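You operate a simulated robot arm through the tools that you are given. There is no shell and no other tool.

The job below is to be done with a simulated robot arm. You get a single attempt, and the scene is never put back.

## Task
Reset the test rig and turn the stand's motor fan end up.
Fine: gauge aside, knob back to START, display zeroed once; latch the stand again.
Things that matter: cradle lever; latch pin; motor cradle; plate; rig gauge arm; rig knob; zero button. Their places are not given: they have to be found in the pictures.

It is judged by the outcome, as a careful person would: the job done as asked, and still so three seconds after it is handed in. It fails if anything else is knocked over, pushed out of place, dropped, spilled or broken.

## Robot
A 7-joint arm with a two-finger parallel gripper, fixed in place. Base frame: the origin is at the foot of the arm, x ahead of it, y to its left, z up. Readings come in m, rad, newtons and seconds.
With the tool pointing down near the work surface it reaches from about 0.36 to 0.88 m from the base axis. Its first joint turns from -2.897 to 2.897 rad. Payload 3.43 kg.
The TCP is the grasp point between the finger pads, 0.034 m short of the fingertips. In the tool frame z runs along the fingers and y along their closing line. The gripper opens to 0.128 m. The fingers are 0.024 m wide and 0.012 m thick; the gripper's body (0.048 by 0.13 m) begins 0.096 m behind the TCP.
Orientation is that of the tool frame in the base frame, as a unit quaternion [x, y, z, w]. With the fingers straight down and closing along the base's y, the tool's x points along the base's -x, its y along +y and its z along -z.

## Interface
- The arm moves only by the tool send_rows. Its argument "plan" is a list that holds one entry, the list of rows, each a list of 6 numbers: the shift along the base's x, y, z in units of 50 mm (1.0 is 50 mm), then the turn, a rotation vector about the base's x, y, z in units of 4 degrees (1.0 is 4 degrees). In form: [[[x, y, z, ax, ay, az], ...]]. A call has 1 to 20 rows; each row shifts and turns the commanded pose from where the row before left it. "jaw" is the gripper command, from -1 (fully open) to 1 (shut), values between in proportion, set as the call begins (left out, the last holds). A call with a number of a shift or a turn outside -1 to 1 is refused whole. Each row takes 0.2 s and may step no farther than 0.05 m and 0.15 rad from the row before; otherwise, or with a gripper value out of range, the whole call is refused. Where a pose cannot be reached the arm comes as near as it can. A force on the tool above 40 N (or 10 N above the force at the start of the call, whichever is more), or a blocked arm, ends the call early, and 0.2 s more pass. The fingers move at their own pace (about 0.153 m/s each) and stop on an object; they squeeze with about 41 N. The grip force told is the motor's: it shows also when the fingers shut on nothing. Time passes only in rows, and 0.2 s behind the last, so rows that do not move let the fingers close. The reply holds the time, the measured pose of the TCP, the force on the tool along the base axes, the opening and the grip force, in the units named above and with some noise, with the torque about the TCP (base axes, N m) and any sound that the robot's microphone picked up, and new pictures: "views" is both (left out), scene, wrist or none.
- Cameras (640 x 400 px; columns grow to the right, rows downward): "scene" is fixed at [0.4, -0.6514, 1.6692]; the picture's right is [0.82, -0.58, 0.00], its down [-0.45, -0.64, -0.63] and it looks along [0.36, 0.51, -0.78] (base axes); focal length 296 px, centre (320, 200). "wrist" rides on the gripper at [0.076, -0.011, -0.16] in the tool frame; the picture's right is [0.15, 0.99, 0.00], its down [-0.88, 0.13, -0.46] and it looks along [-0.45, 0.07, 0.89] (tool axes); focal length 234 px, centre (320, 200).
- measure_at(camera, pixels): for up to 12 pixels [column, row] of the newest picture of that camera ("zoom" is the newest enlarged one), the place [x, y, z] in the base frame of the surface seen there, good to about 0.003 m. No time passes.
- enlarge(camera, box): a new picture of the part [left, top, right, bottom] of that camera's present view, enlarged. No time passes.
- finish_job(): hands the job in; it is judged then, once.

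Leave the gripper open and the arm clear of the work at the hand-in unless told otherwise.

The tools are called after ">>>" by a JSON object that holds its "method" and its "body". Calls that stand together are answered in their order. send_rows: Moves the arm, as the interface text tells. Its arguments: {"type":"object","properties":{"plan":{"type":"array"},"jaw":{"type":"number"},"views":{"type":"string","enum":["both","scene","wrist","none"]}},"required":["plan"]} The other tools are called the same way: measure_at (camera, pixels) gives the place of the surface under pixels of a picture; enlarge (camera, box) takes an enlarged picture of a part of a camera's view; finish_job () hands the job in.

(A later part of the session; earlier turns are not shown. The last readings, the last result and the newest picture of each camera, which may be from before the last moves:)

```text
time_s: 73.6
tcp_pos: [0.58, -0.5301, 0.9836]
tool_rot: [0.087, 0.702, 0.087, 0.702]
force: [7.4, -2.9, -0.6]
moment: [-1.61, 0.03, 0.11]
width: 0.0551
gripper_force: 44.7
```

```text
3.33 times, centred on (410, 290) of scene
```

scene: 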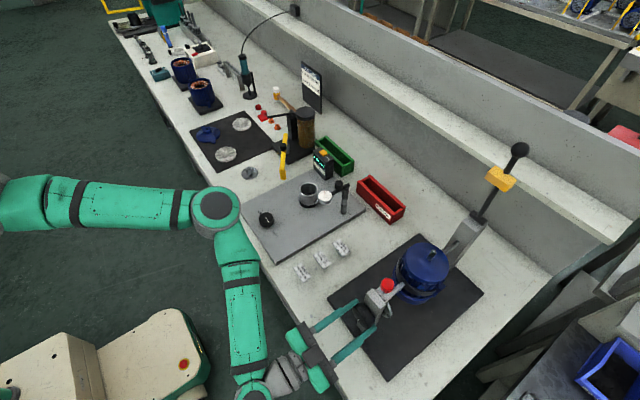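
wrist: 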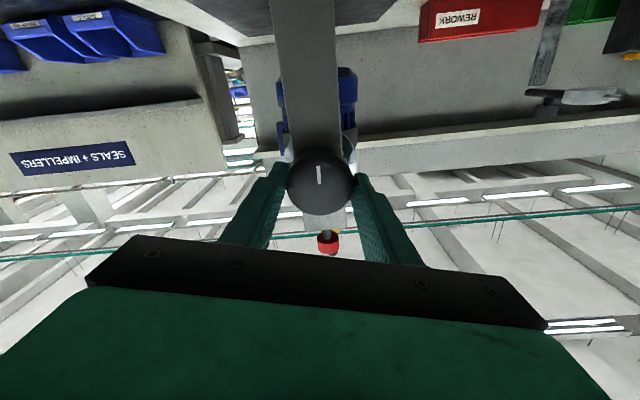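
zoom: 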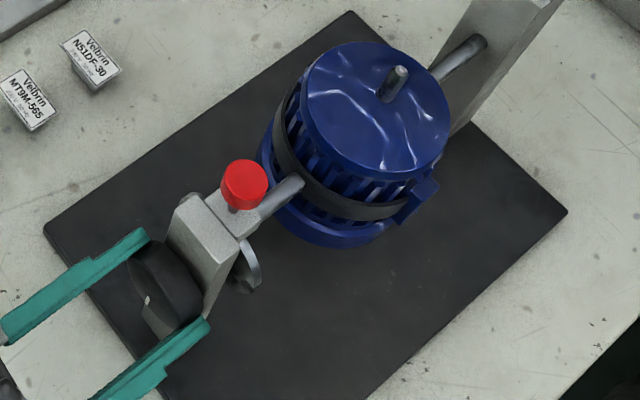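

The wheel resists at 1.6 N·m and the motor barely moved; something still holds it (pin tip or the lever as a brake). Undo the twist, release and inspect.

>>> {"method": "send_rows", "body": {"plan": [[[0, 0, 0, -0.7, 0, 0], [0, 0, 0, -0.7, 0, 0], [0, 0, 0, -0.7, 0, 0], [0, 0, 0, 0, 0, 0]]], "views": "none"}}

>>> {"method": "send_rows", "body": {"plan": [[[0, 0, 0, 0, 0, 0], [0, 0, 0, 0, 0, 0], [0, 0, 0, -0.7, 0, 0], [0, 0, 0, -0.7, 0, 0], [-0.6, 0, 0, 0, 0, 0], [-0.6, 0, 0, 0, 0, 0], [0, 0, 0, 0, 0, 0]]], "jaw": -0.4, "views": "both"}}

>>> {"method": "enlarge", "body": {"camera": "scene", "box": [340, 230, 480, 350]}}

>>> {"method": "enlarge", "body": {"camera": "wrist", "box": [260, 100, 400, 240]}}

```text
time_s: 74.6
tcp_pos: [0.5796, -0.5289, 0.9846]
tool_rot: [0.037, 0.706, 0.036, 0.706]
force: [15.6, -6.1, 1.9]
moment: [0.05, 0.22, -0.03]
width: 0.055
gripper_force: 45.8
```

```text
time_s: 76.2
tcp_pos: [0.5209, -0.5321, 0.9856]
tool_rot: [0.002, 0.707, 0.0, 0.707]
force: [0.6, 0.1, -0.3]
moment: [0.01, 0.01, 0.0]
width: 0.0899
gripper_force: 0.0
```

scene: 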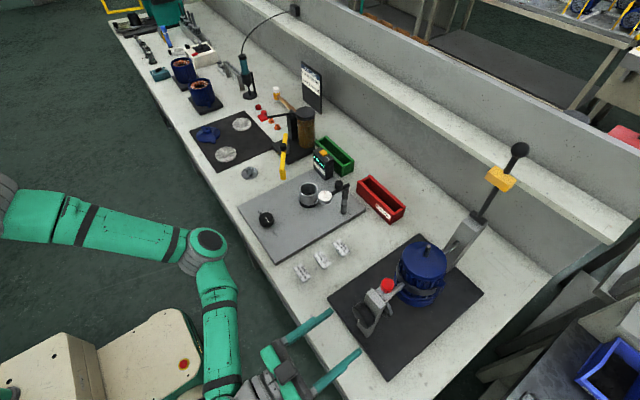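
wrist: 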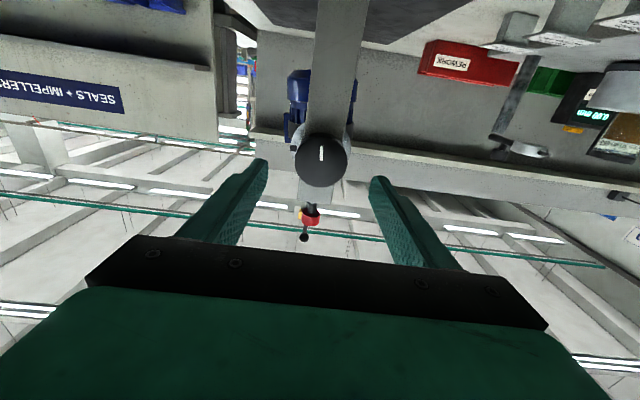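

```text
3.33 times, centred on (410, 290) of scene
```

zoom: 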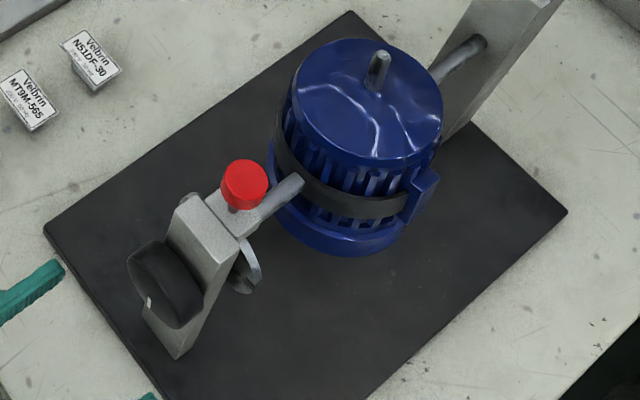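

```text
2.86 times, centred on (330, 170) of wrist
```

zoom: 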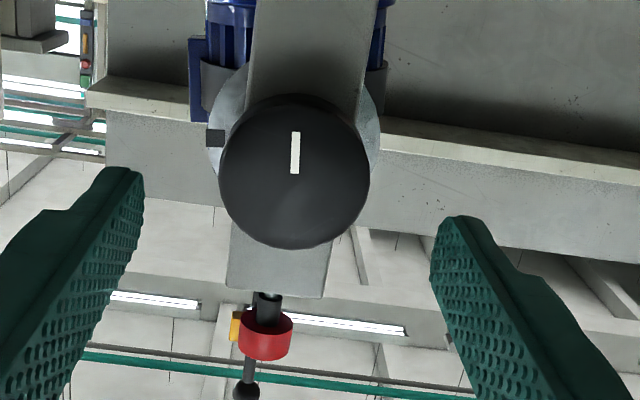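

The motor did follow in the negative direction (now tilted about -7° and staying there); positive was just a stop. So re-grip and turn negative about x.

>>> {"method": "send_rows", "body": {"plan": [[[0.6, 0.02, 0, 0, 0, 0], [0.57, 0, -0.02, 0, 0, 0], [0, 0, 0, 0, 0, 0]]], "views": "none"}}

>>> {"method": "send_rows", "body": {"plan": [[[0, 0, 0, 0, 0, 0], [0, 0, 0, 0, 0, 0], [0, 0, 0, 0, 0, 0]]], "jaw": 1, "views": "wrist"}}

>>> {"method": "send_rows", "body": {"plan": [[[0, 0, 0, -0.7, 0, 0], [0, 0, 0, -0.7, 0, 0], [0, 0, 0, -0.7, 0, 0], [0, 0, 0, -0.7, 0, 0]]], "views": "both"}}

>>> {"method": "enlarge", "body": {"camera": "scene", "box": [340, 230, 480, 350]}}

```text
time_s: 77.0
tcp_pos: [0.578, -0.528, 0.984]
tool_rot: [0.002, 0.707, 0.0, 0.707]
force: [0.1, 0.4, 0.1]
moment: [0.0, -0.02, -0.02]
width: 0.0896
gripper_force: 0.0
```

```text
time_s: 77.8
tcp_pos: [0.5776, -0.5293, 0.9843]
tool_rot: [0.004, 0.707, 0.0, 0.707]
force: [15.5, -30.2, 0.4]
moment: [0.16, 0.13, -0.58]
width: 0.0552
gripper_force: 44.7
```

wrist: 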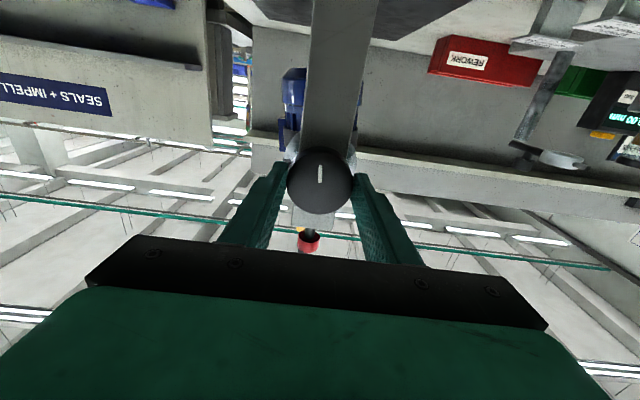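

```text
time_s: 78.8
tcp_pos: [0.5773, -0.5292, 0.9838]
tool_rot: [-0.067, 0.703, -0.07, 0.704]
force: [13.9, -33.1, 11.9]
moment: [0.14, 0.61, -0.17]
width: 0.0553
gripper_force: 45.1
```

scene: 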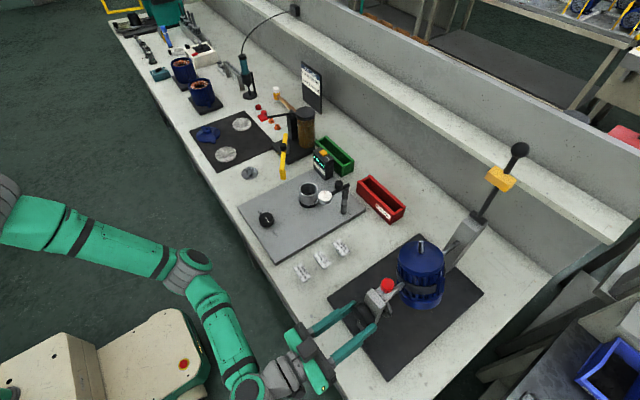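
wrist: 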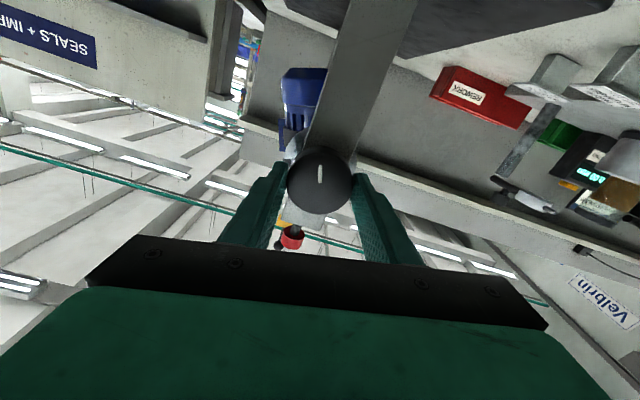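

```text
3.33 times, centred on (410, 290) of scene
```

zoom: 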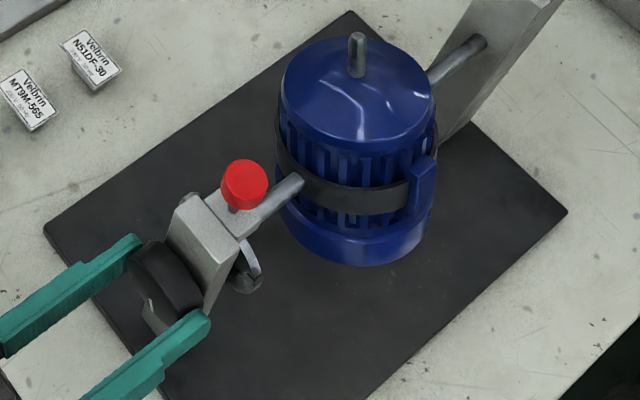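

It turns freely now. Ease the side force (−2 mm in y) and continue.

>>> {"method": "send_rows", "body": {"plan": [[[0, -0.03, 0, -0.7, 0, 0], [0, -0.02, 0, -0.8, 0, 0], [0, 0, 0, -0.8, 0, 0], [0, 0, 0, -0.8, 0, 0], [0, 0, 0, -0.8, 0, 0], [0, 0, 0, -0.8, 0, 0], [0, 0, 0, -0.8, 0, 0], [0, 0, 0, -0.8, 0, 0]]], "views": "none"}}

>>> {"method": "send_rows", "body": {"plan": [[[0, 0, 0, -0.8, 0, 0], [0, 0, 0, -0.8, 0, 0], [0, 0, 0, -0.8, 0, 0], [0, 0, 0, -0.8, 0, 0], [0, 0, 0, -0.8, 0, 0], [0, 0, 0, -0.8, 0, 0], [0, 0, 0, -0.8, 0, 0], [0, 0, 0, -0.8, 0, 0]]], "views": "both"}}

>>> {"method": "enlarge", "body": {"camera": "scene", "box": [340, 230, 480, 350]}}

```text
time_s: 80.6
tcp_pos: [0.578, -0.5306, 0.9846]
tool_rot: [-0.22, 0.671, -0.22, 0.673]
force: [-11.3, 9.4, 19.5]
moment: [0.12, 0.36, 0.23]
width: 0.0556
gripper_force: 45.0
```

```text
time_s: 82.4
tcp_pos: [0.5777, -0.5317, 0.9847]
tool_rot: [-0.362, 0.606, -0.364, 0.608]
force: [10.7, 1.5, 19.5]
moment: [0.16, -0.51, -0.1]
width: 0.0552
gripper_force: 45.5
```

scene: 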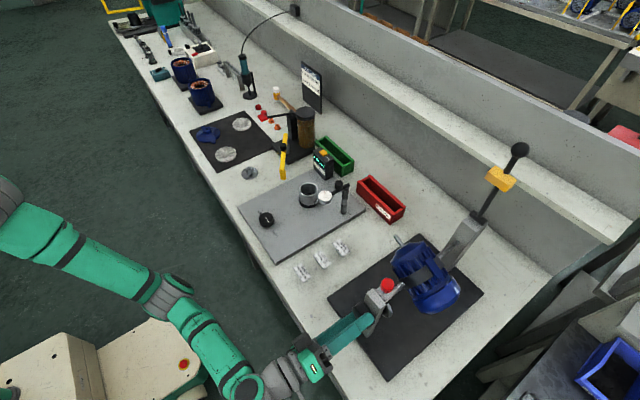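
wrist: 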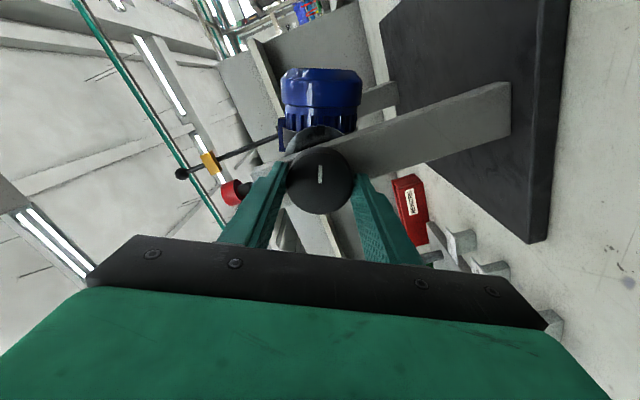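

```text
3.33 times, centred on (410, 290) of scene
```

zoom: 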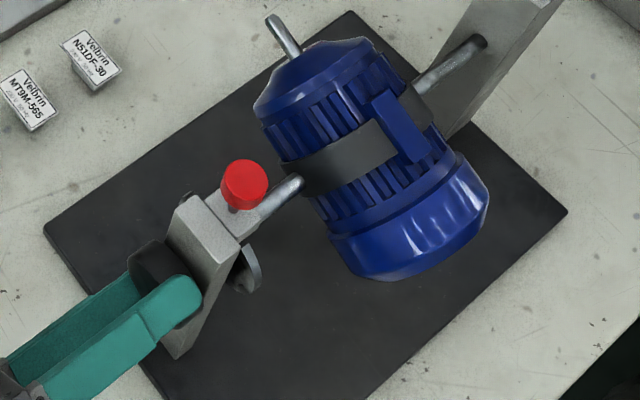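

Motor is at about -69°. Continue.

>>> {"method": "send_rows", "body": {"plan": [[[0, 0, 0, -0.8, 0, 0], [0, 0, 0, -0.8, 0, 0], [0, 0, 0, -0.8, 0, 0], [0, 0, 0, -0.8, 0, 0], [0, 0, 0, -0.8, 0, 0], [0, 0, 0, -0.8, 0, 0], [0, 0, 0, -0.8, 0, 0], [0, 0, 0, -0.8, 0, 0]]], "views": "none"}}

>>> {"method": "send_rows", "body": {"plan": [[[0, 0, 0, -0.8, 0, 0], [0, 0, 0, -0.8, 0, 0], [0, 0, 0, -0.8, 0, 0], [0, 0, 0, -0.8, 0, 0], [0, 0, 0, -0.8, 0, 0], [0, 0, 0, -0.8, 0, 0], [0, 0, 0, -0.8, 0, 0], [0, 0, 0, -0.8, 0, 0]]], "views": "both"}}

>>> {"method": "enlarge", "body": {"camera": "scene", "box": [340, 230, 480, 350]}}

```text
time_s: 84.2
tcp_pos: [0.5782, -0.5298, 0.9842]
tool_rot: [-0.487, 0.51, -0.491, 0.512]
force: [16.8, -3.6, 33.5]
moment: [0.3, -0.1, 0.07]
width: 0.0553
gripper_force: 45.3
```

```text
time_s: 86.0
tcp_pos: [0.5793, -0.5344, 0.9871]
tool_rot: [0.575, -0.413, 0.572, -0.413]
force: [-2.3, 1.7, 0.4]
moment: [-0.06, 0.31, 0.01]
width: 0.0547
gripper_force: 44.9
out of reach, approached as far as the arm can: row 7, 8
stopped in row 8: the force on the tool passed its limit at 49 N (the readings are from after the stop); the commanded pose is now the measured one
```

scene: 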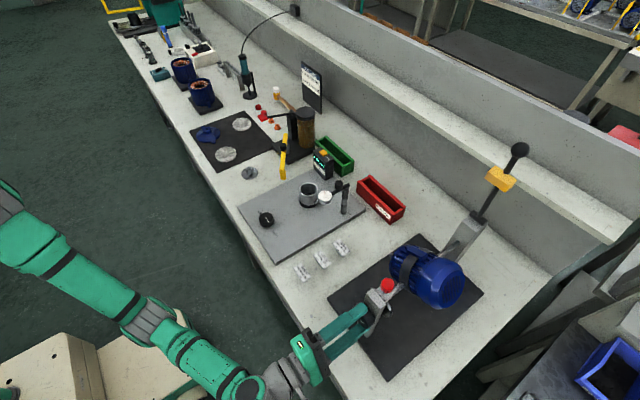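
wrist: 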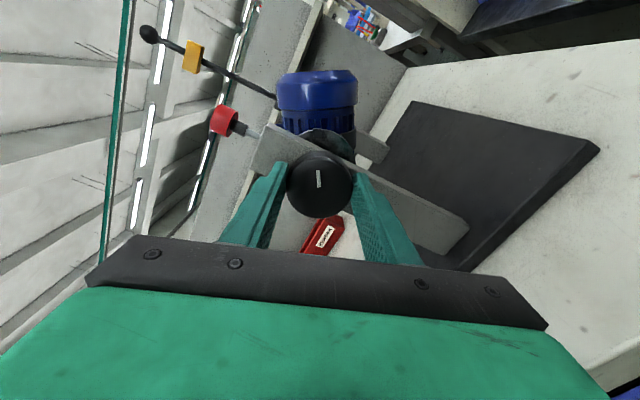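

```text
3.33 times, centred on (410, 290) of scene
```

zoom: 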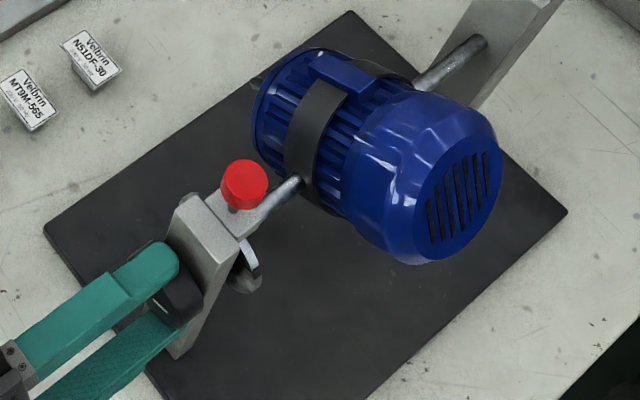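

Wrist limit at roll -109°; motor at about -115°, fan slots visible. Open and check that the motor stays.

>>> {"method": "send_rows", "body": {"plan": [[[0, 0, 0, 0, 0, 0], [0, 0.05, -0.03, 0, 0, 0], [0, 0.04, -0.02, 0.5, 0, 0]]], "jaw": -0.4, "views": "none"}}

>>> {"method": "enlarge", "body": {"camera": "scene", "box": [340, 230, 480, 350]}}

```text
time_s: 86.8
tcp_pos: [0.579, -0.5301, 0.9847]
tool_rot: [0.568, -0.424, 0.565, -0.423]
force: [-1.0, -0.3, -0.3]
moment: [0.0, 0.0, 0.04]
width: 0.0896
gripper_force: 0.1
```

```text
3.33 times, centred on (410, 290) of scene
```

zoom: 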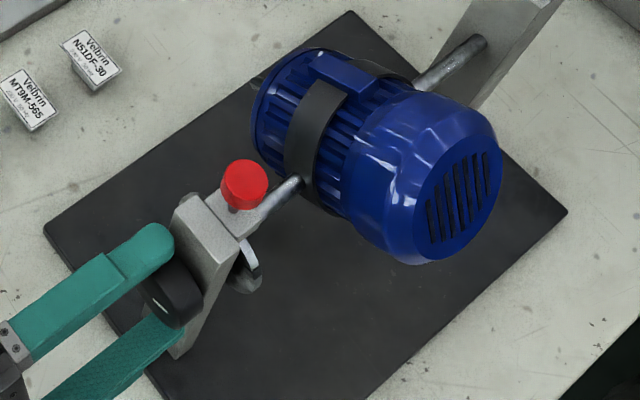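

It stays. Unwind the wrist by about +110° around the wheel.

>>> {"method": "send_rows", "body": {"plan": [[[0, 0, 0, 1, 0, 0], [0, 0, 0, 1, 0, 0], [0, 0, 0, 1, 0, 0], [0, 0, 0, 1, 0, 0], [0, 0, 0, 1, 0, 0], [0, 0, 0, 1, 0, 0], [0, 0, 0, 1, 0, 0], [0, 0, 0, 1, 0, 0], [0, 0, 0, 1, 0, 0], [0, 0, 0, 1, 0, 0], [0, 0, 0, 1, 0, 0], [0, 0, 0, 1, 0, 0], [0, 0, 0, 1, 0, 0], [0, 0, 0, 1, 0, 0]]], "views": "none"}}

>>> {"method": "send_rows", "body": {"plan": [[[0, 0, 0, 1, 0, 0], [0, 0, 0, 1, 0, 0], [0, 0, 0, 1, 0, 0], [0, 0, 0, 1, 0, 0], [0, 0, 0, 1, 0, 0], [0, 0, 0, 1, 0, 0], [0, 0, 0, 1, 0, 0], [0, 0, 0, 1, 0, 0], [0, 0, 0, 1, 0, 0], [0, 0, 0, 1, 0, 0], [0, 0, 0, 1, 0, 0], [0, 0, 0, 1, 0, 0], [0, 0, 0, 1, 0, 0], [0, 0, 0, 1, 0, 0], [0, 0, 0, 0, 0, 0]]], "views": "both"}}

>>> {"method": "enlarge", "body": {"camera": "wrist", "box": [240, 100, 400, 240]}}

```text
time_s: 89.8
tcp_pos: [0.5788, -0.5295, 0.9828]
tool_rot: [-0.302, 0.639, -0.301, 0.64]
force: [0.2, -0.3, 0.0]
moment: [0.0, 0.0, -0.01]
width: 0.0896
gripper_force: 0.0
```

```text
time_s: 93.0
tcp_pos: [0.5787, -0.5295, 0.9844]
tool_rot: [0.034, 0.705, 0.034, 0.708]
force: [-0.2, 0.4, -0.2]
moment: [-0.01, -0.03, 0.03]
width: 0.0898
gripper_force: 0.0
```

scene: 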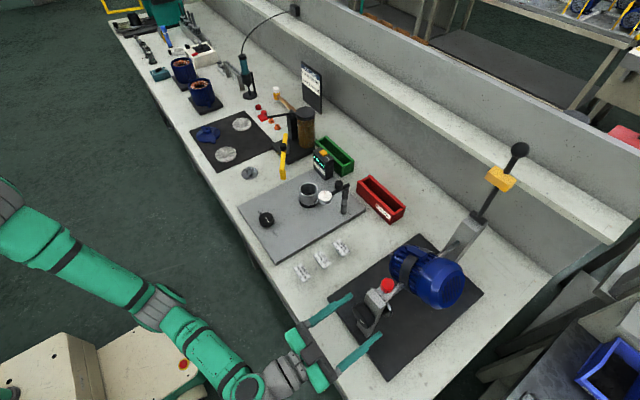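
wrist: 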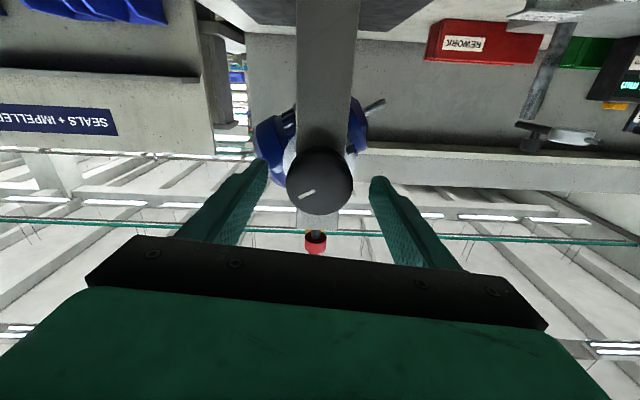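

```text
2.86 times, centred on (320, 170) of wrist
```

zoom: 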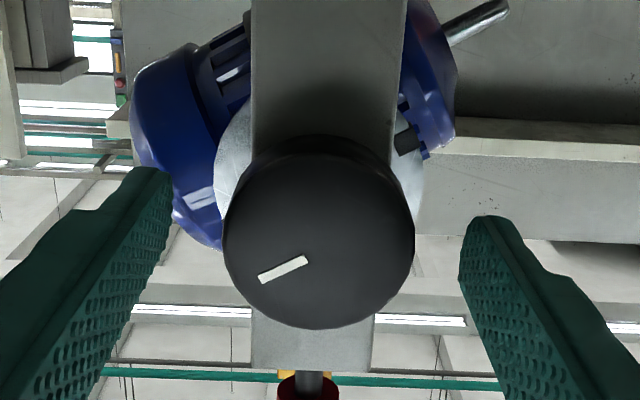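

Re-grip and continue turning negative ~60°.

>>> {"method": "send_rows", "body": {"plan": [[[0, 0, 0, 0, 0, 0], [0, 0, 0, 0, 0, 0], [0, 0, 0, 0, 0, 0]]], "jaw": 1, "views": "none"}}

>>> {"method": "send_rows", "body": {"plan": [[[0, 0, 0, -0.8, 0, 0], [0, 0, 0, -0.8, 0, 0], [0, 0, 0, -0.8, 0, 0], [0, 0, 0, -0.8, 0, 0], [0, 0, 0, -0.8, 0, 0], [0, 0, 0, -0.8, 0, 0], [0, 0, 0, -0.8, 0, 0], [0, 0, 0, -0.8, 0, 0]]], "views": "none"}}

>>> {"method": "send_rows", "body": {"plan": [[[0, 0, 0, -0.8, 0, 0], [0, 0, 0, -0.8, 0, 0], [0, 0, 0, -0.8, 0, 0], [0, 0, 0, -0.8, 0, 0], [0, 0, 0, -0.8, 0, 0], [0, 0, 0, -0.8, 0, 0], [0, 0, 0, -0.8, 0, 0]]], "views": "both"}}

>>> {"method": "enlarge", "body": {"camera": "wrist", "box": [240, 100, 400, 240]}}

>>> {"method": "enlarge", "body": {"camera": "scene", "box": [340, 230, 480, 350]}}

```text
time_s: 93.8
tcp_pos: [0.5805, -0.5306, 0.984]
tool_rot: [0.034, 0.705, 0.035, 0.708]
force: [2.2, -3.2, 0.7]
moment: [-0.02, 0.23, -0.45]
width: 0.055
gripper_force: 44.8
```

```text
time_s: 95.5
tcp_pos: [0.5802, -0.5305, 0.9841]
tool_rot: [-0.124, 0.695, -0.123, 0.697]
force: [12.8, -19.8, 5.9]
moment: [0.13, -0.22, -0.82]
width: 0.0549
gripper_force: 44.5
```

```text
time_s: 97.2
tcp_pos: [0.5798, -0.5307, 0.9848]
tool_rot: [-0.256, 0.657, -0.256, 0.661]
force: [18.1, -26.5, 16.4]
moment: [0.13, -0.82, 0.32]
width: 0.0549
gripper_force: 45.5
```

scene: 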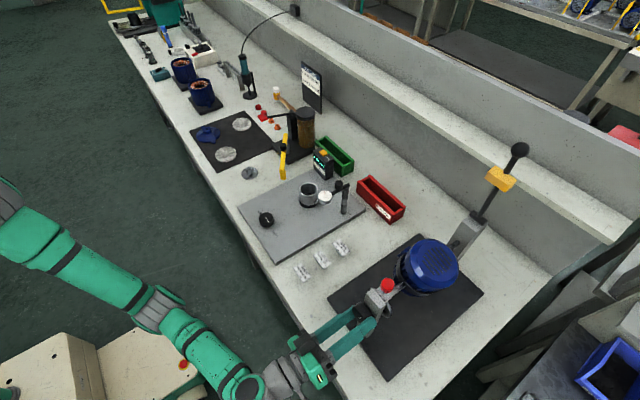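
wrist: 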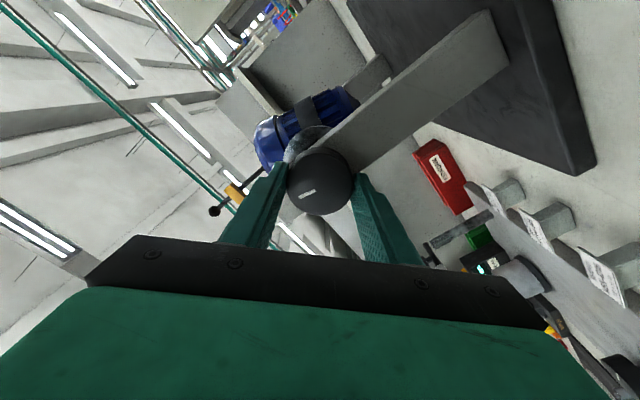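

```text
2.86 times, centred on (320, 170) of wrist
```

zoom: 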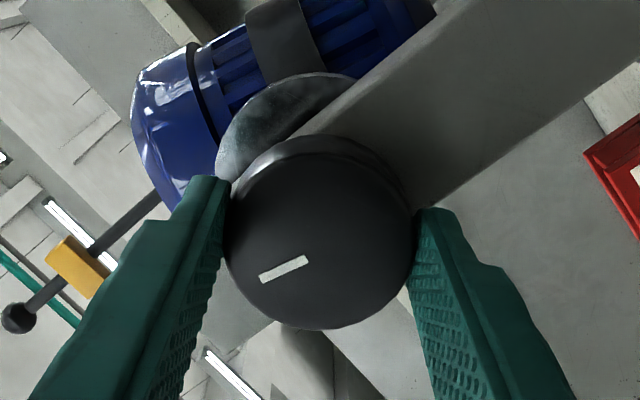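

```text
3.33 times, centred on (410, 290) of scene
```

zoom: 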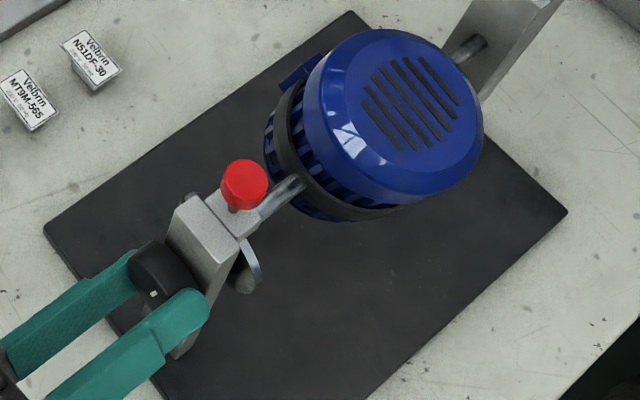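

Motor now about -164°. Turn another ~12°, then fine.

>>> {"method": "send_rows", "body": {"plan": [[[0, -0.02, 0, -0.6, 0, 0], [0, -0.02, 0, -0.6, 0, 0], [0, 0, 0, -0.6, 0, 0], [0, 0, 0, -0.6, 0, 0], [0, 0, 0, -0.6, 0, 0]]], "views": "none"}}

>>> {"method": "enlarge", "body": {"camera": "scene", "box": [340, 230, 480, 350]}}

>>> {"method": "enlarge", "body": {"camera": "wrist", "box": [240, 100, 400, 240]}}

```text
time_s: 98.3
tcp_pos: [0.5793, -0.5299, 0.9845]
tool_rot: [-0.325, 0.627, -0.323, 0.63]
force: [0.9, -0.8, 14.7]
moment: [-0.03, -0.95, -0.26]
width: 0.0548
gripper_force: 44.8
```

```text
3.33 times, centred on (410, 290) of scene
```

zoom: 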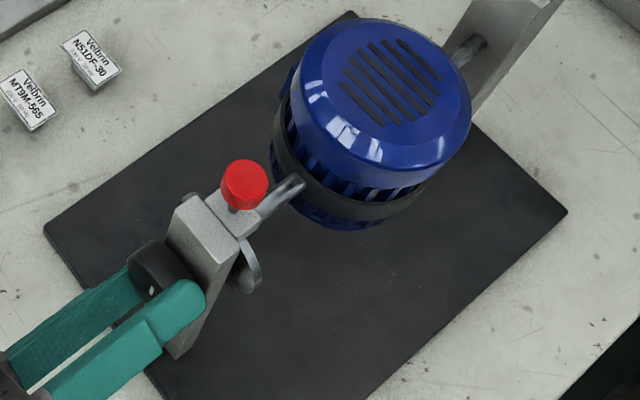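

```text
2.86 times, centred on (320, 170) of wrist
```

zoom: 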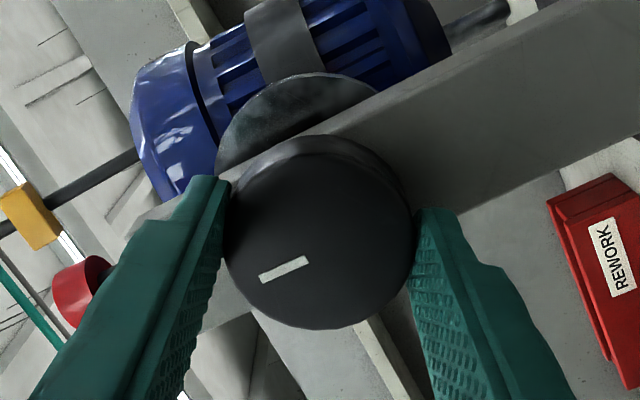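

Now measure the tilt of the fan face to judge the angle.

>>> {"method": "measure_at", "body": {"camera": "scene", "pixels": [[414, 250], [420, 240], [430, 237], [440, 240], [447, 250], [448, 258], [440, 265], [430, 268], [420, 262], [415, 256], [431, 252], [426, 258]]}}

```text
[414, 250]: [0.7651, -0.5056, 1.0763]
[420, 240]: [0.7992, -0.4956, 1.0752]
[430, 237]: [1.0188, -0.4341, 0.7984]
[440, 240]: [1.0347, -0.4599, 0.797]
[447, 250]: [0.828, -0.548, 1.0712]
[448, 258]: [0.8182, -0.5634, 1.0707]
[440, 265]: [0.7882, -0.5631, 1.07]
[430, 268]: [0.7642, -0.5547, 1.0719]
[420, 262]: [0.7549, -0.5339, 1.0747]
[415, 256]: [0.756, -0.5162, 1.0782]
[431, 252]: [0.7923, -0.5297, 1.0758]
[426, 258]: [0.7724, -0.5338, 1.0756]
```

The face still slopes about 6° (lower toward -y): motor at about -174°. Turn -5.5° more in small steps.

>>> {"method": "send_rows", "body": {"plan": [[[0, 0, 0, -0.45, 0, 0], [0, 0, 0, -0.45, 0, 0], [0, 0, 0, -0.45, 0, 0], [0, 0, 0, 0, 0, 0]]], "views": "scene"}}

>>> {"method": "measure_at", "body": {"camera": "scene", "pixels": [[414, 250], [420, 240], [422, 246], [440, 246], [445, 250], [446, 256], [440, 263], [430, 266], [420, 262], [415, 256], [431, 252], [426, 258]]}}

>>> {"method": "enlarge", "body": {"camera": "scene", "box": [340, 230, 480, 350]}}

```text
time_s: 99.3
tcp_pos: [0.5776, -0.5314, 0.9838]
tool_rot: [-0.353, 0.612, -0.352, 0.613]
force: [9.1, -17.0, 14.3]
moment: [0.87, -0.55, 0.61]
width: 0.0546
gripper_force: 45.0
```

scene: 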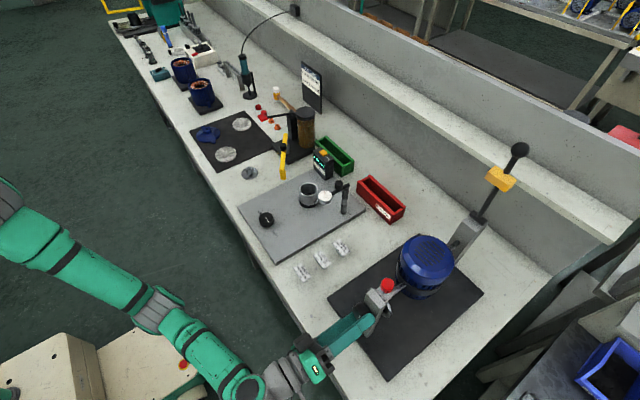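

```text
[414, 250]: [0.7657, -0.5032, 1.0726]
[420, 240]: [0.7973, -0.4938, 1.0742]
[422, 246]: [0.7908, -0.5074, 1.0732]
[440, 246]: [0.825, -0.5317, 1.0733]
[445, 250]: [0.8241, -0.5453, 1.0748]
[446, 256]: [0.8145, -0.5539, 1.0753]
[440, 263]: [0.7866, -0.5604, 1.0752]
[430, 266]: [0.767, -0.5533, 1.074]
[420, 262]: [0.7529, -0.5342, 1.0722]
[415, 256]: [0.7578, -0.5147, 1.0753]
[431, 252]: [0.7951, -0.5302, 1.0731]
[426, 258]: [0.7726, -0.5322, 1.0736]
```

```text
3.33 times, centred on (410, 290) of scene
```

zoom: 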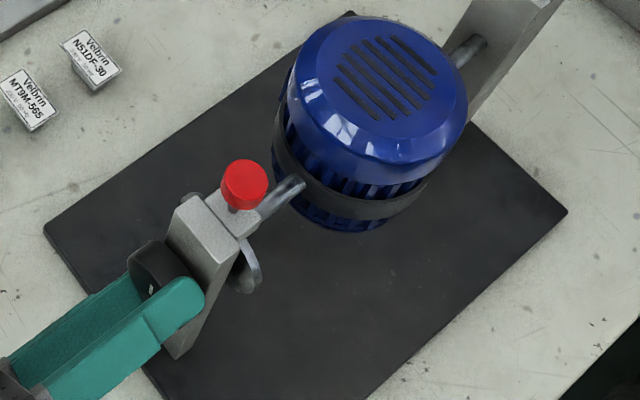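

Face now level or ~1.4° past, torque 0.87 suggests the end stop. Turn back ~1.5° and re-measure.

>>> {"method": "send_rows", "body": {"plan": [[[0, 0, 0, 0.25, 0, 0], [0, 0, 0, 0.25, 0, 0], [0, 0, 0, 0, 0, 0]]], "views": "scene"}}

>>> {"method": "measure_at", "body": {"camera": "scene", "pixels": [[414, 250], [420, 240], [422, 246], [440, 246], [445, 250], [446, 256], [440, 263], [430, 266], [420, 262], [415, 256], [418, 243], [436, 265]]}}

```text
time_s: 100.2
tcp_pos: [0.578, -0.5322, 0.9838]
tool_rot: [-0.343, 0.619, -0.34, 0.619]
force: [13.5, -15.9, 16.5]
moment: [0.07, 0.48, -0.96]
width: 0.0549
gripper_force: 44.8
```

scene: 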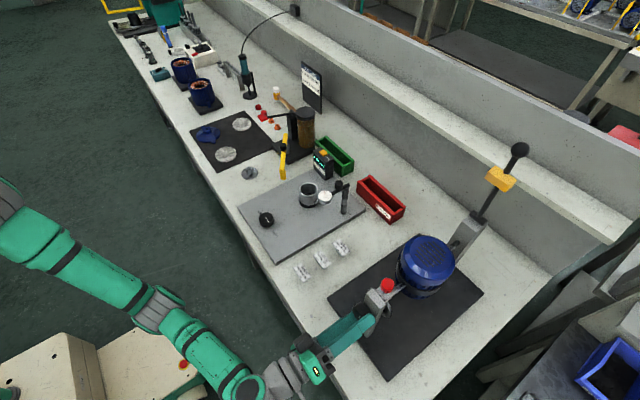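

```text
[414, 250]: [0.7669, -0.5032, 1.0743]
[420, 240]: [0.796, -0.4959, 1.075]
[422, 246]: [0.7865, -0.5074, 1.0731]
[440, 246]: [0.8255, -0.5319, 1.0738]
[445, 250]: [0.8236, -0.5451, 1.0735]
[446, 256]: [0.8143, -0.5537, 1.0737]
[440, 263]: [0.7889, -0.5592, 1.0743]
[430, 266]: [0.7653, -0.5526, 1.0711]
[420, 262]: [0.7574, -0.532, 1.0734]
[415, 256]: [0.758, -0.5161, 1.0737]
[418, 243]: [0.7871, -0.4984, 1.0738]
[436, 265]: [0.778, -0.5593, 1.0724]
```

Now about 1° short of level. Add 0.7° then release the wheel and back away.

>>> {"method": "send_rows", "body": {"plan": [[[0, 0, 0, -0.2, 0, 0], [0, 0, 0, 0, 0, 0], [0, 0, 0, 0, 0, 0]]], "views": "scene"}}

>>> {"method": "send_rows", "body": {"plan": [[[0, 0, 0, 0, 0, 0], [0, 0, 0, 0, 0, 0], [-0.5, 0, 0, 0, 0, 0], [-0.8, 0, 0, 0, 0, 0], [-0.9, 0, 0, 0, 0, 0], [0, 0, 0, 0, 0, 0]]], "jaw": -0.4}}

>>> {"method": "measure_at", "body": {"camera": "scene", "pixels": [[414, 250], [420, 240], [422, 246], [416, 246], [445, 250], [446, 256], [440, 263], [430, 266], [433, 265], [415, 256], [418, 243], [436, 265]]}}

>>> {"method": "enlarge", "body": {"camera": "wrist", "box": [240, 60, 400, 240]}}

```text
time_s: 101.0
tcp_pos: [0.5796, -0.5329, 0.9836]
tool_rot: [-0.348, 0.615, -0.345, 0.617]
force: [17.0, -16.3, 16.7]
moment: [0.32, -0.79, -0.71]
width: 0.0549
gripper_force: 45.2
```

scene: 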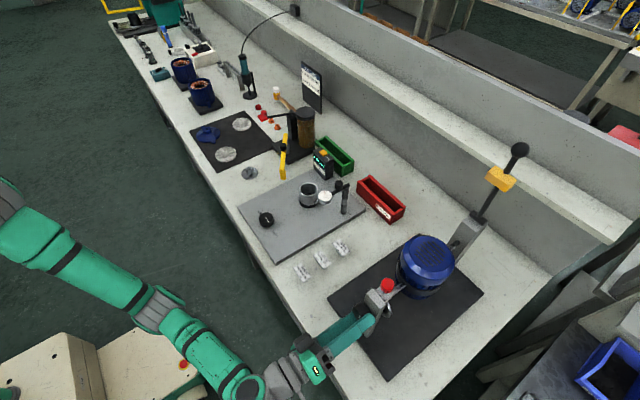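

```text
time_s: 102.3
tcp_pos: [0.4677, -0.5322, 0.9838]
tool_rot: [-0.347, 0.616, -0.345, 0.617]
force: [0.3, 1.1, -0.7]
moment: [0.06, -0.02, 0.01]
width: 0.0896
gripper_force: 0.0
```

scene: 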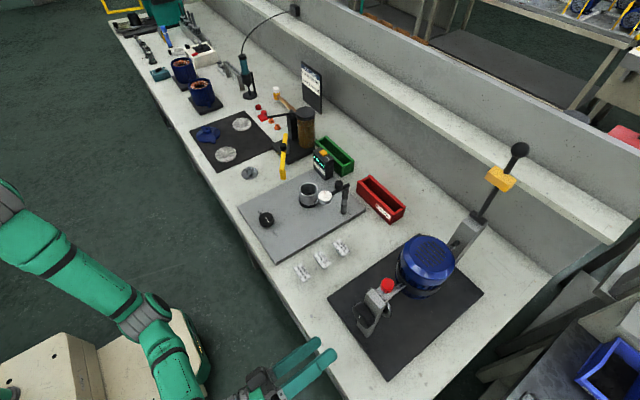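
wrist: 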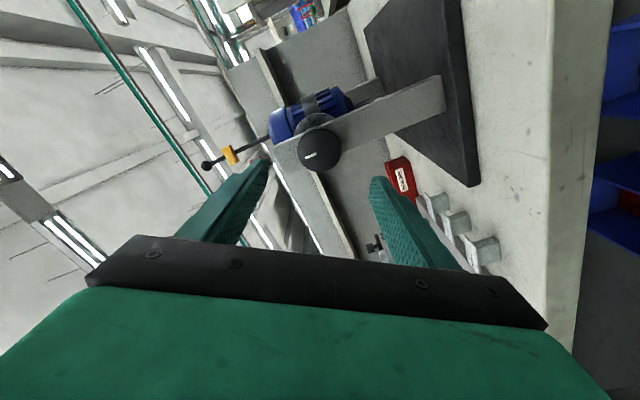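

```text
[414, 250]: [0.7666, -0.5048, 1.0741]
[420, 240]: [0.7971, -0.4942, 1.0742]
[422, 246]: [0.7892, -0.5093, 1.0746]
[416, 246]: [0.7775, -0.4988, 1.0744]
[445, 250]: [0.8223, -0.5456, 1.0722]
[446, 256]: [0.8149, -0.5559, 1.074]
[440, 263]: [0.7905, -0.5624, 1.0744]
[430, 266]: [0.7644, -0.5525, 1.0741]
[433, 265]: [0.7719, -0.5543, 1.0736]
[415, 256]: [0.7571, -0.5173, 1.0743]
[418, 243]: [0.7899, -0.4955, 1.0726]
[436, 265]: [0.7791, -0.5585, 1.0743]
```

```text
2.22 times, centred on (320, 150) of wrist
```

zoom: 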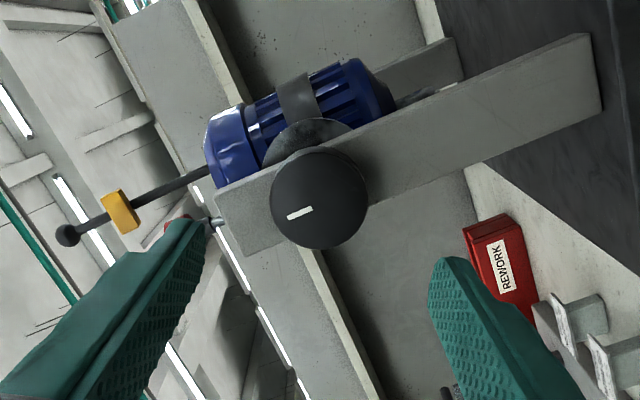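

The face is level (±0.5°) and stays. Unwind the roll while rising.

>>> {"method": "send_rows", "body": {"plan": [[[-0.3, 0, 0.2, 0.977, 0, 0], [-0.3, 0, 0.3, 0.977, 0, 0], [-0.2, 0, 0.3, 0.977, 0, 0], [0, 0, 0.3, 0.977, 0, 0], [0, 0, 0.3, 0.977, 0, 0], [0, 0, 0.3, 0.977, 0, 0], [0, 0, 0.3, 0.977, 0, 0], [0, 0, 0.3, 0.977, 0, 0], [0, 0, 0.3, 0.977, 0, 0], [0, 0, 0.3, 0.977, 0, 0], [0, 0, 0.3, 0.977, 0, 0], [0, 0, 0.3, 0.977, 0, 0], [0, 0, 0.3, 0.977, 0, 0], [0, 0, 0.3, 0.977, 0, 0], [0, 0, 0.3, 0.977, 0, 0]]], "views": "none"}}

>>> {"method": "send_rows", "body": {"plan": [[[0, 0, 0, 0, 0.98, 0], [0, 0, 0, 0, 0.98, 0], [0, 0, 0, 0, 0.98, 0], [0, 0, 0, 0, 0.98, 0], [0, 0, 0, 0, 0.98, 0], [0, 0, 0, 0, 0.98, 0], [0, 0, 0, 0, 0.98, 0], [0, 0, 0, 0, 0.98, 0], [0, 0, 0, 0, 0.98, 0], [0, 0, 0, 0, 0.98, 0], [0, 0, 0, 0, 0.98, 0], [0, 0, 0, 0, 0.98, 0], [0, 0, 0, 0, 0.98, 0], [0, 0, 0, 0, 0.98, 0], [0, 0, 0, 0, 0.98, 0], [0, 0, 0, 0, 0.98, 0], [0, 0, 0, 0, 0.98, 0], [0, 0, 0, 0, 0.98, 0]]], "jaw": 1, "views": "none"}}

>>> {"method": "send_rows", "body": {"plan": [[[0, 0, 0, 0, 0.98, 0], [0, 0, 0, 0, 0.98, 0], [0.3, 0, 0, 0, 0.98, 0], [0.5, 0, 0, 0, 0.98, 0], [0.5, 0, 0, 0, 0.98, 0], [0.5, 0, 0, 0, 0, 0], [0.5, 0, 0, 0, 0, 0], [0, 0, 0, 0, 0, 0]]], "views": "both"}}

```text
time_s: 105.5
tcp_pos: [0.431, -0.5314, 1.2036]
tool_rot: [0.0, 0.706, 0.002, 0.708]
force: [-0.7, -0.5, 0.3]
moment: [-0.02, -0.03, 0.02]
width: 0.0898
gripper_force: 0.0
```

```text
time_s: 109.3
tcp_pos: [0.4288, -0.5316, 1.2027]
tool_rot: [0.0, 0.985, 0.002, 0.171]
force: [-0.1, 0.3, 0.2]
moment: [-0.01, -0.01, 0.0]
width: 0.0001
gripper_force: 32.9
```

```text
time_s: 111.2
tcp_pos: [0.5448, -0.532, 1.2042]
tool_rot: [0.0, 1.0, 0.0, 0.0]
force: [0.0, -0.2, -0.1]
moment: [-0.01, -0.02, 0.02]
width: 0.0001
gripper_force: 33.1
```

scene: 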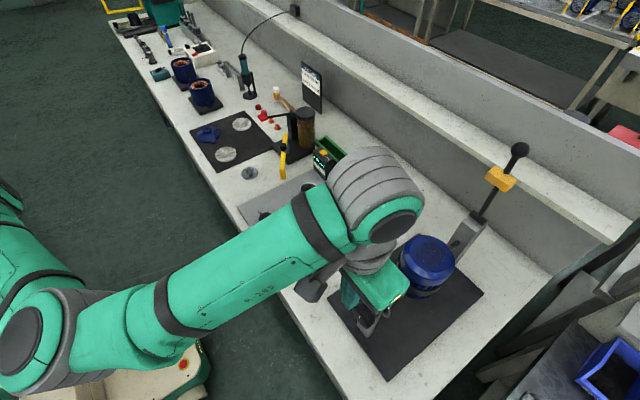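
wrist: 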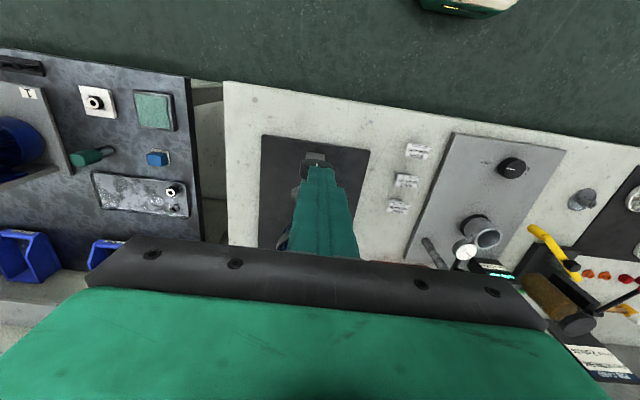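

Move over the cap (0.651,-0.530) with closed fingers and come down to just above it.

>>> {"method": "send_rows", "body": {"plan": [[[0.71, 0.01, 0, 0, 0, 0], [0.71, 0.01, 0, 0, 0, 0], [0.7, 0.02, -0.3, 0, 0, 0], [0, 0, -0.75, 0, 0, 0], [0, 0, 0, 0, 0, 0]]]}}

>>> {"method": "enlarge", "body": {"camera": "scene", "box": [340, 230, 440, 350]}}

>>> {"method": "enlarge", "body": {"camera": "wrist", "box": [260, 100, 400, 230]}}

```text
time_s: 112.3
tcp_pos: [0.6514, -0.5297, 1.1524]
tool_rot: [0.0, 1.0, 0.002, 0.0]
force: [0.8, 0.4, -0.8]
moment: [-0.02, -0.02, -0.01]
width: 0.0
gripper_force: 32.5
```

scene: 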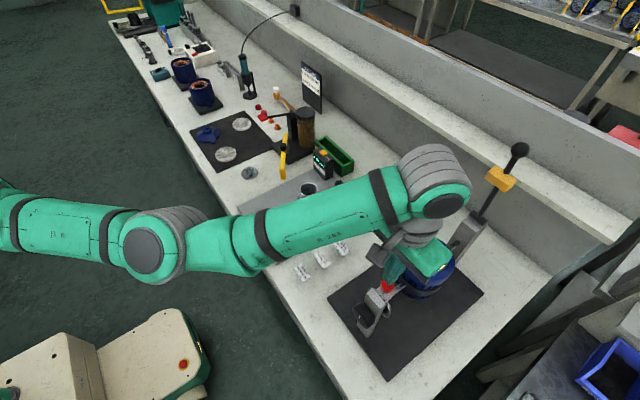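
wrist: 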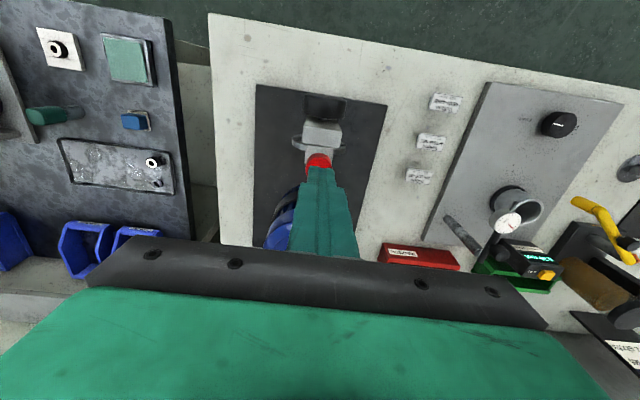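

```text
3.33 times, centred on (390, 290) of scene
```

zoom: 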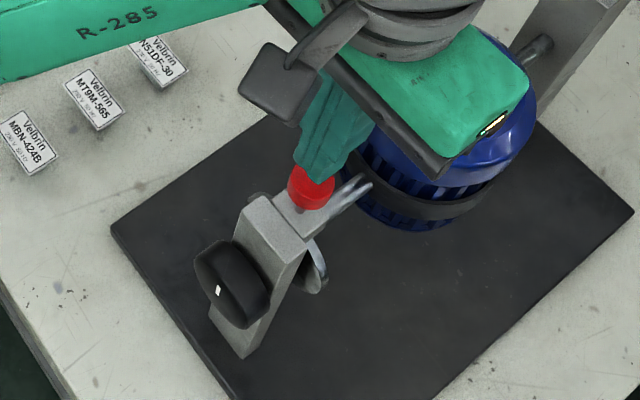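

```text
3.08 times, centred on (330, 165) of wrist
```

zoom: 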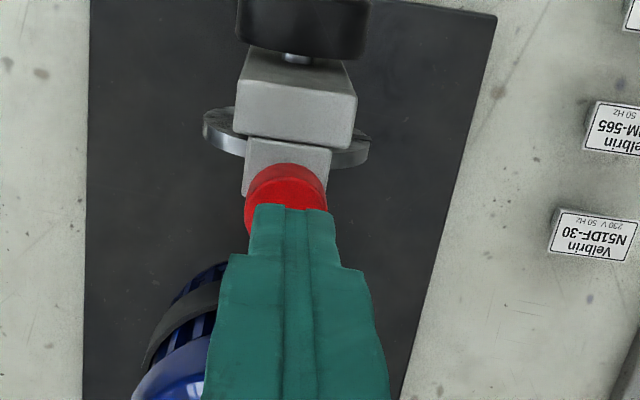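

Over the cap. Press down gently.

>>> {"method": "send_rows", "body": {"plan": [[[0, 0, -0.35, 0, 0, 0], [0, 0, -0.1, 0, 0, 0], [0, 0, -0.1, 0, 0, 0], [0, 0, -0.1, 0, 0, 0], [0, 0, -0.08, 0, 0, 0], [0, 0, 0, 0, 0, 0]]]}}

>>> {"method": "enlarge", "body": {"camera": "scene", "box": [340, 230, 440, 350]}}

```text
time_s: 113.8
tcp_pos: [0.6516, -0.5295, 1.1148]
tool_rot: [-0.001, 1.0, 0.002, 0.001]
force: [0.5, -0.2, -0.1]
moment: [0.02, 0.0, 0.0]
width: 0.0002
gripper_force: 33.6
```

scene: 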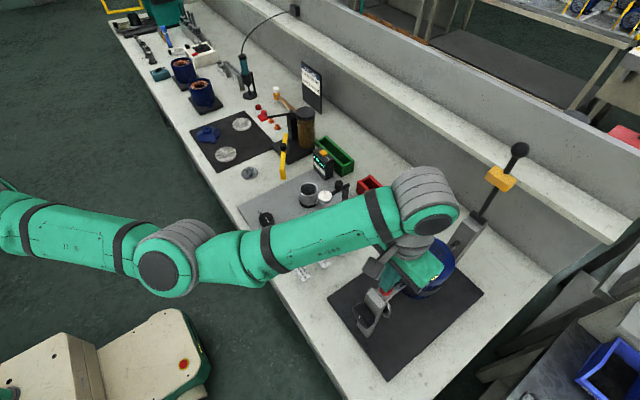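
wrist: 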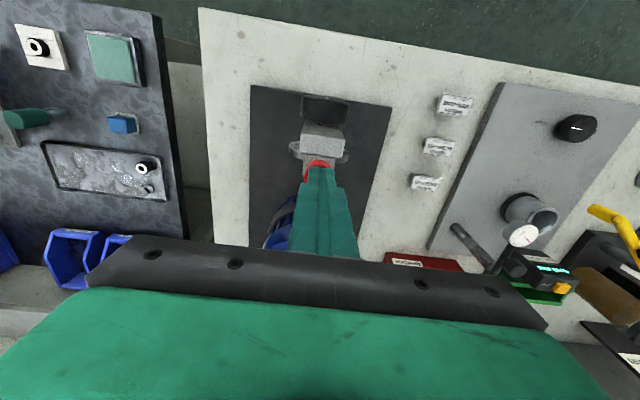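

```text
3.33 times, centred on (390, 290) of scene
```

zoom: 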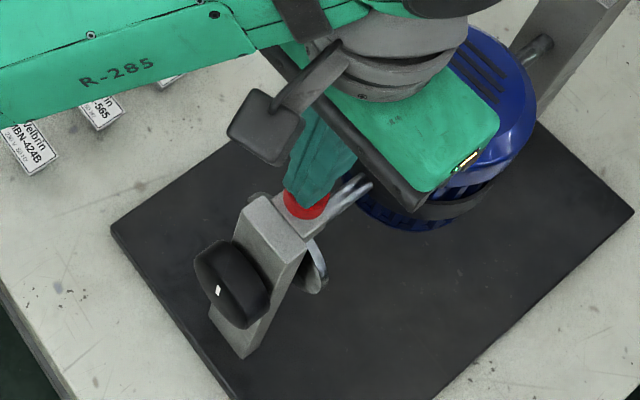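

Cap is going down with little force (now z ≈1.081). Push until it seats.

>>> {"method": "send_rows", "body": {"plan": [[[0, 0, -0.04, 0, 0, 0], [0, 0, -0.04, 0, 0, 0], [0, 0, -0.04, 0, 0, 0], [0, 0, 0, 0, 0, 0]]], "views": "none"}}

```text
time_s: 114.8
tcp_pos: [0.6502, -0.529, 1.1124]
tool_rot: [0.0, 1.0, 0.0, 0.002]
force: [6.7, -7.1, 34.5]
moment: [-0.2, 0.1, -0.17]
width: 0.0
gripper_force: 32.8
```

Seated firmly at the original height (34 N at the stop). Rise and inspect.

>>> {"method": "send_rows", "body": {"plan": [[[0, 0, 0.4, 0, 0, 0], [0, 0, 0.9, 0, 0, 0], [-0.3, 0, 0.8, 0, 0, 0], [-0.9, 0, 0, 0, 0, 0], [-0.9, 0, 0, 0, 0, 0], [-0.9, 0, 0, 0, 0, 0], [0, 0, 0, 0, 0, 0]]], "jaw": -0.1}}

>>> {"method": "enlarge", "body": {"camera": "wrist", "box": [220, 60, 420, 240]}}

>>> {"method": "enlarge", "body": {"camera": "scene", "box": [340, 130, 540, 350]}}

```text
time_s: 116.3
tcp_pos: [0.5012, -0.5256, 1.2141]
tool_rot: [-0.002, 1.0, 0.002, 0.0]
force: [-0.1, 0.2, 0.4]
moment: [-0.07, -0.04, -0.04]
width: 0.0701
gripper_force: 0.1
```

scene: 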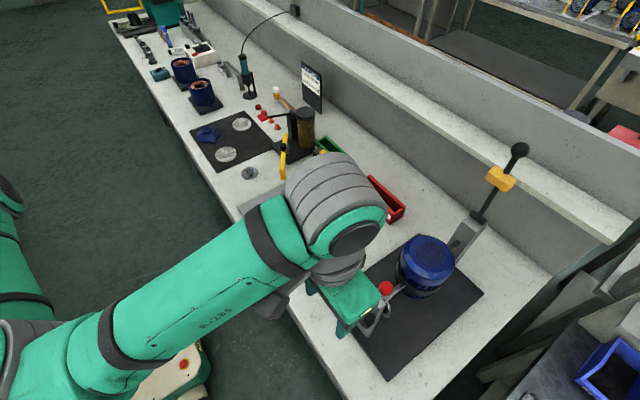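
wrist: 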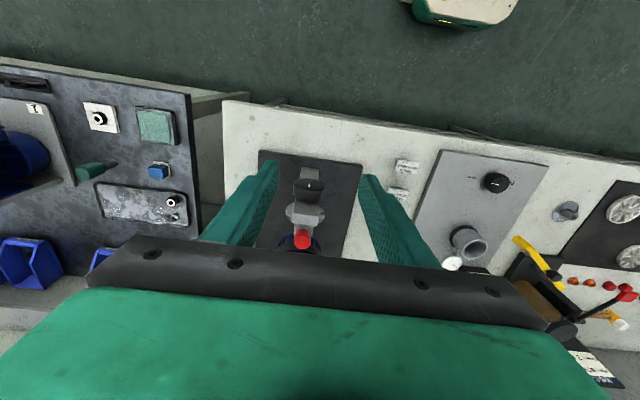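

```text
2.22 times, centred on (320, 150) of wrist
```

zoom: 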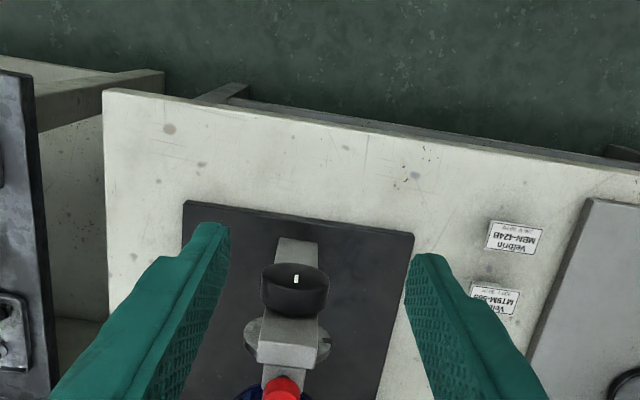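

```text
1.82 times, centred on (440, 240) of scene
```

zoom: 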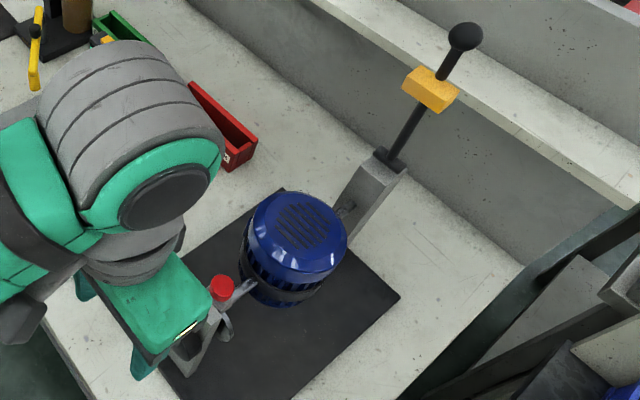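

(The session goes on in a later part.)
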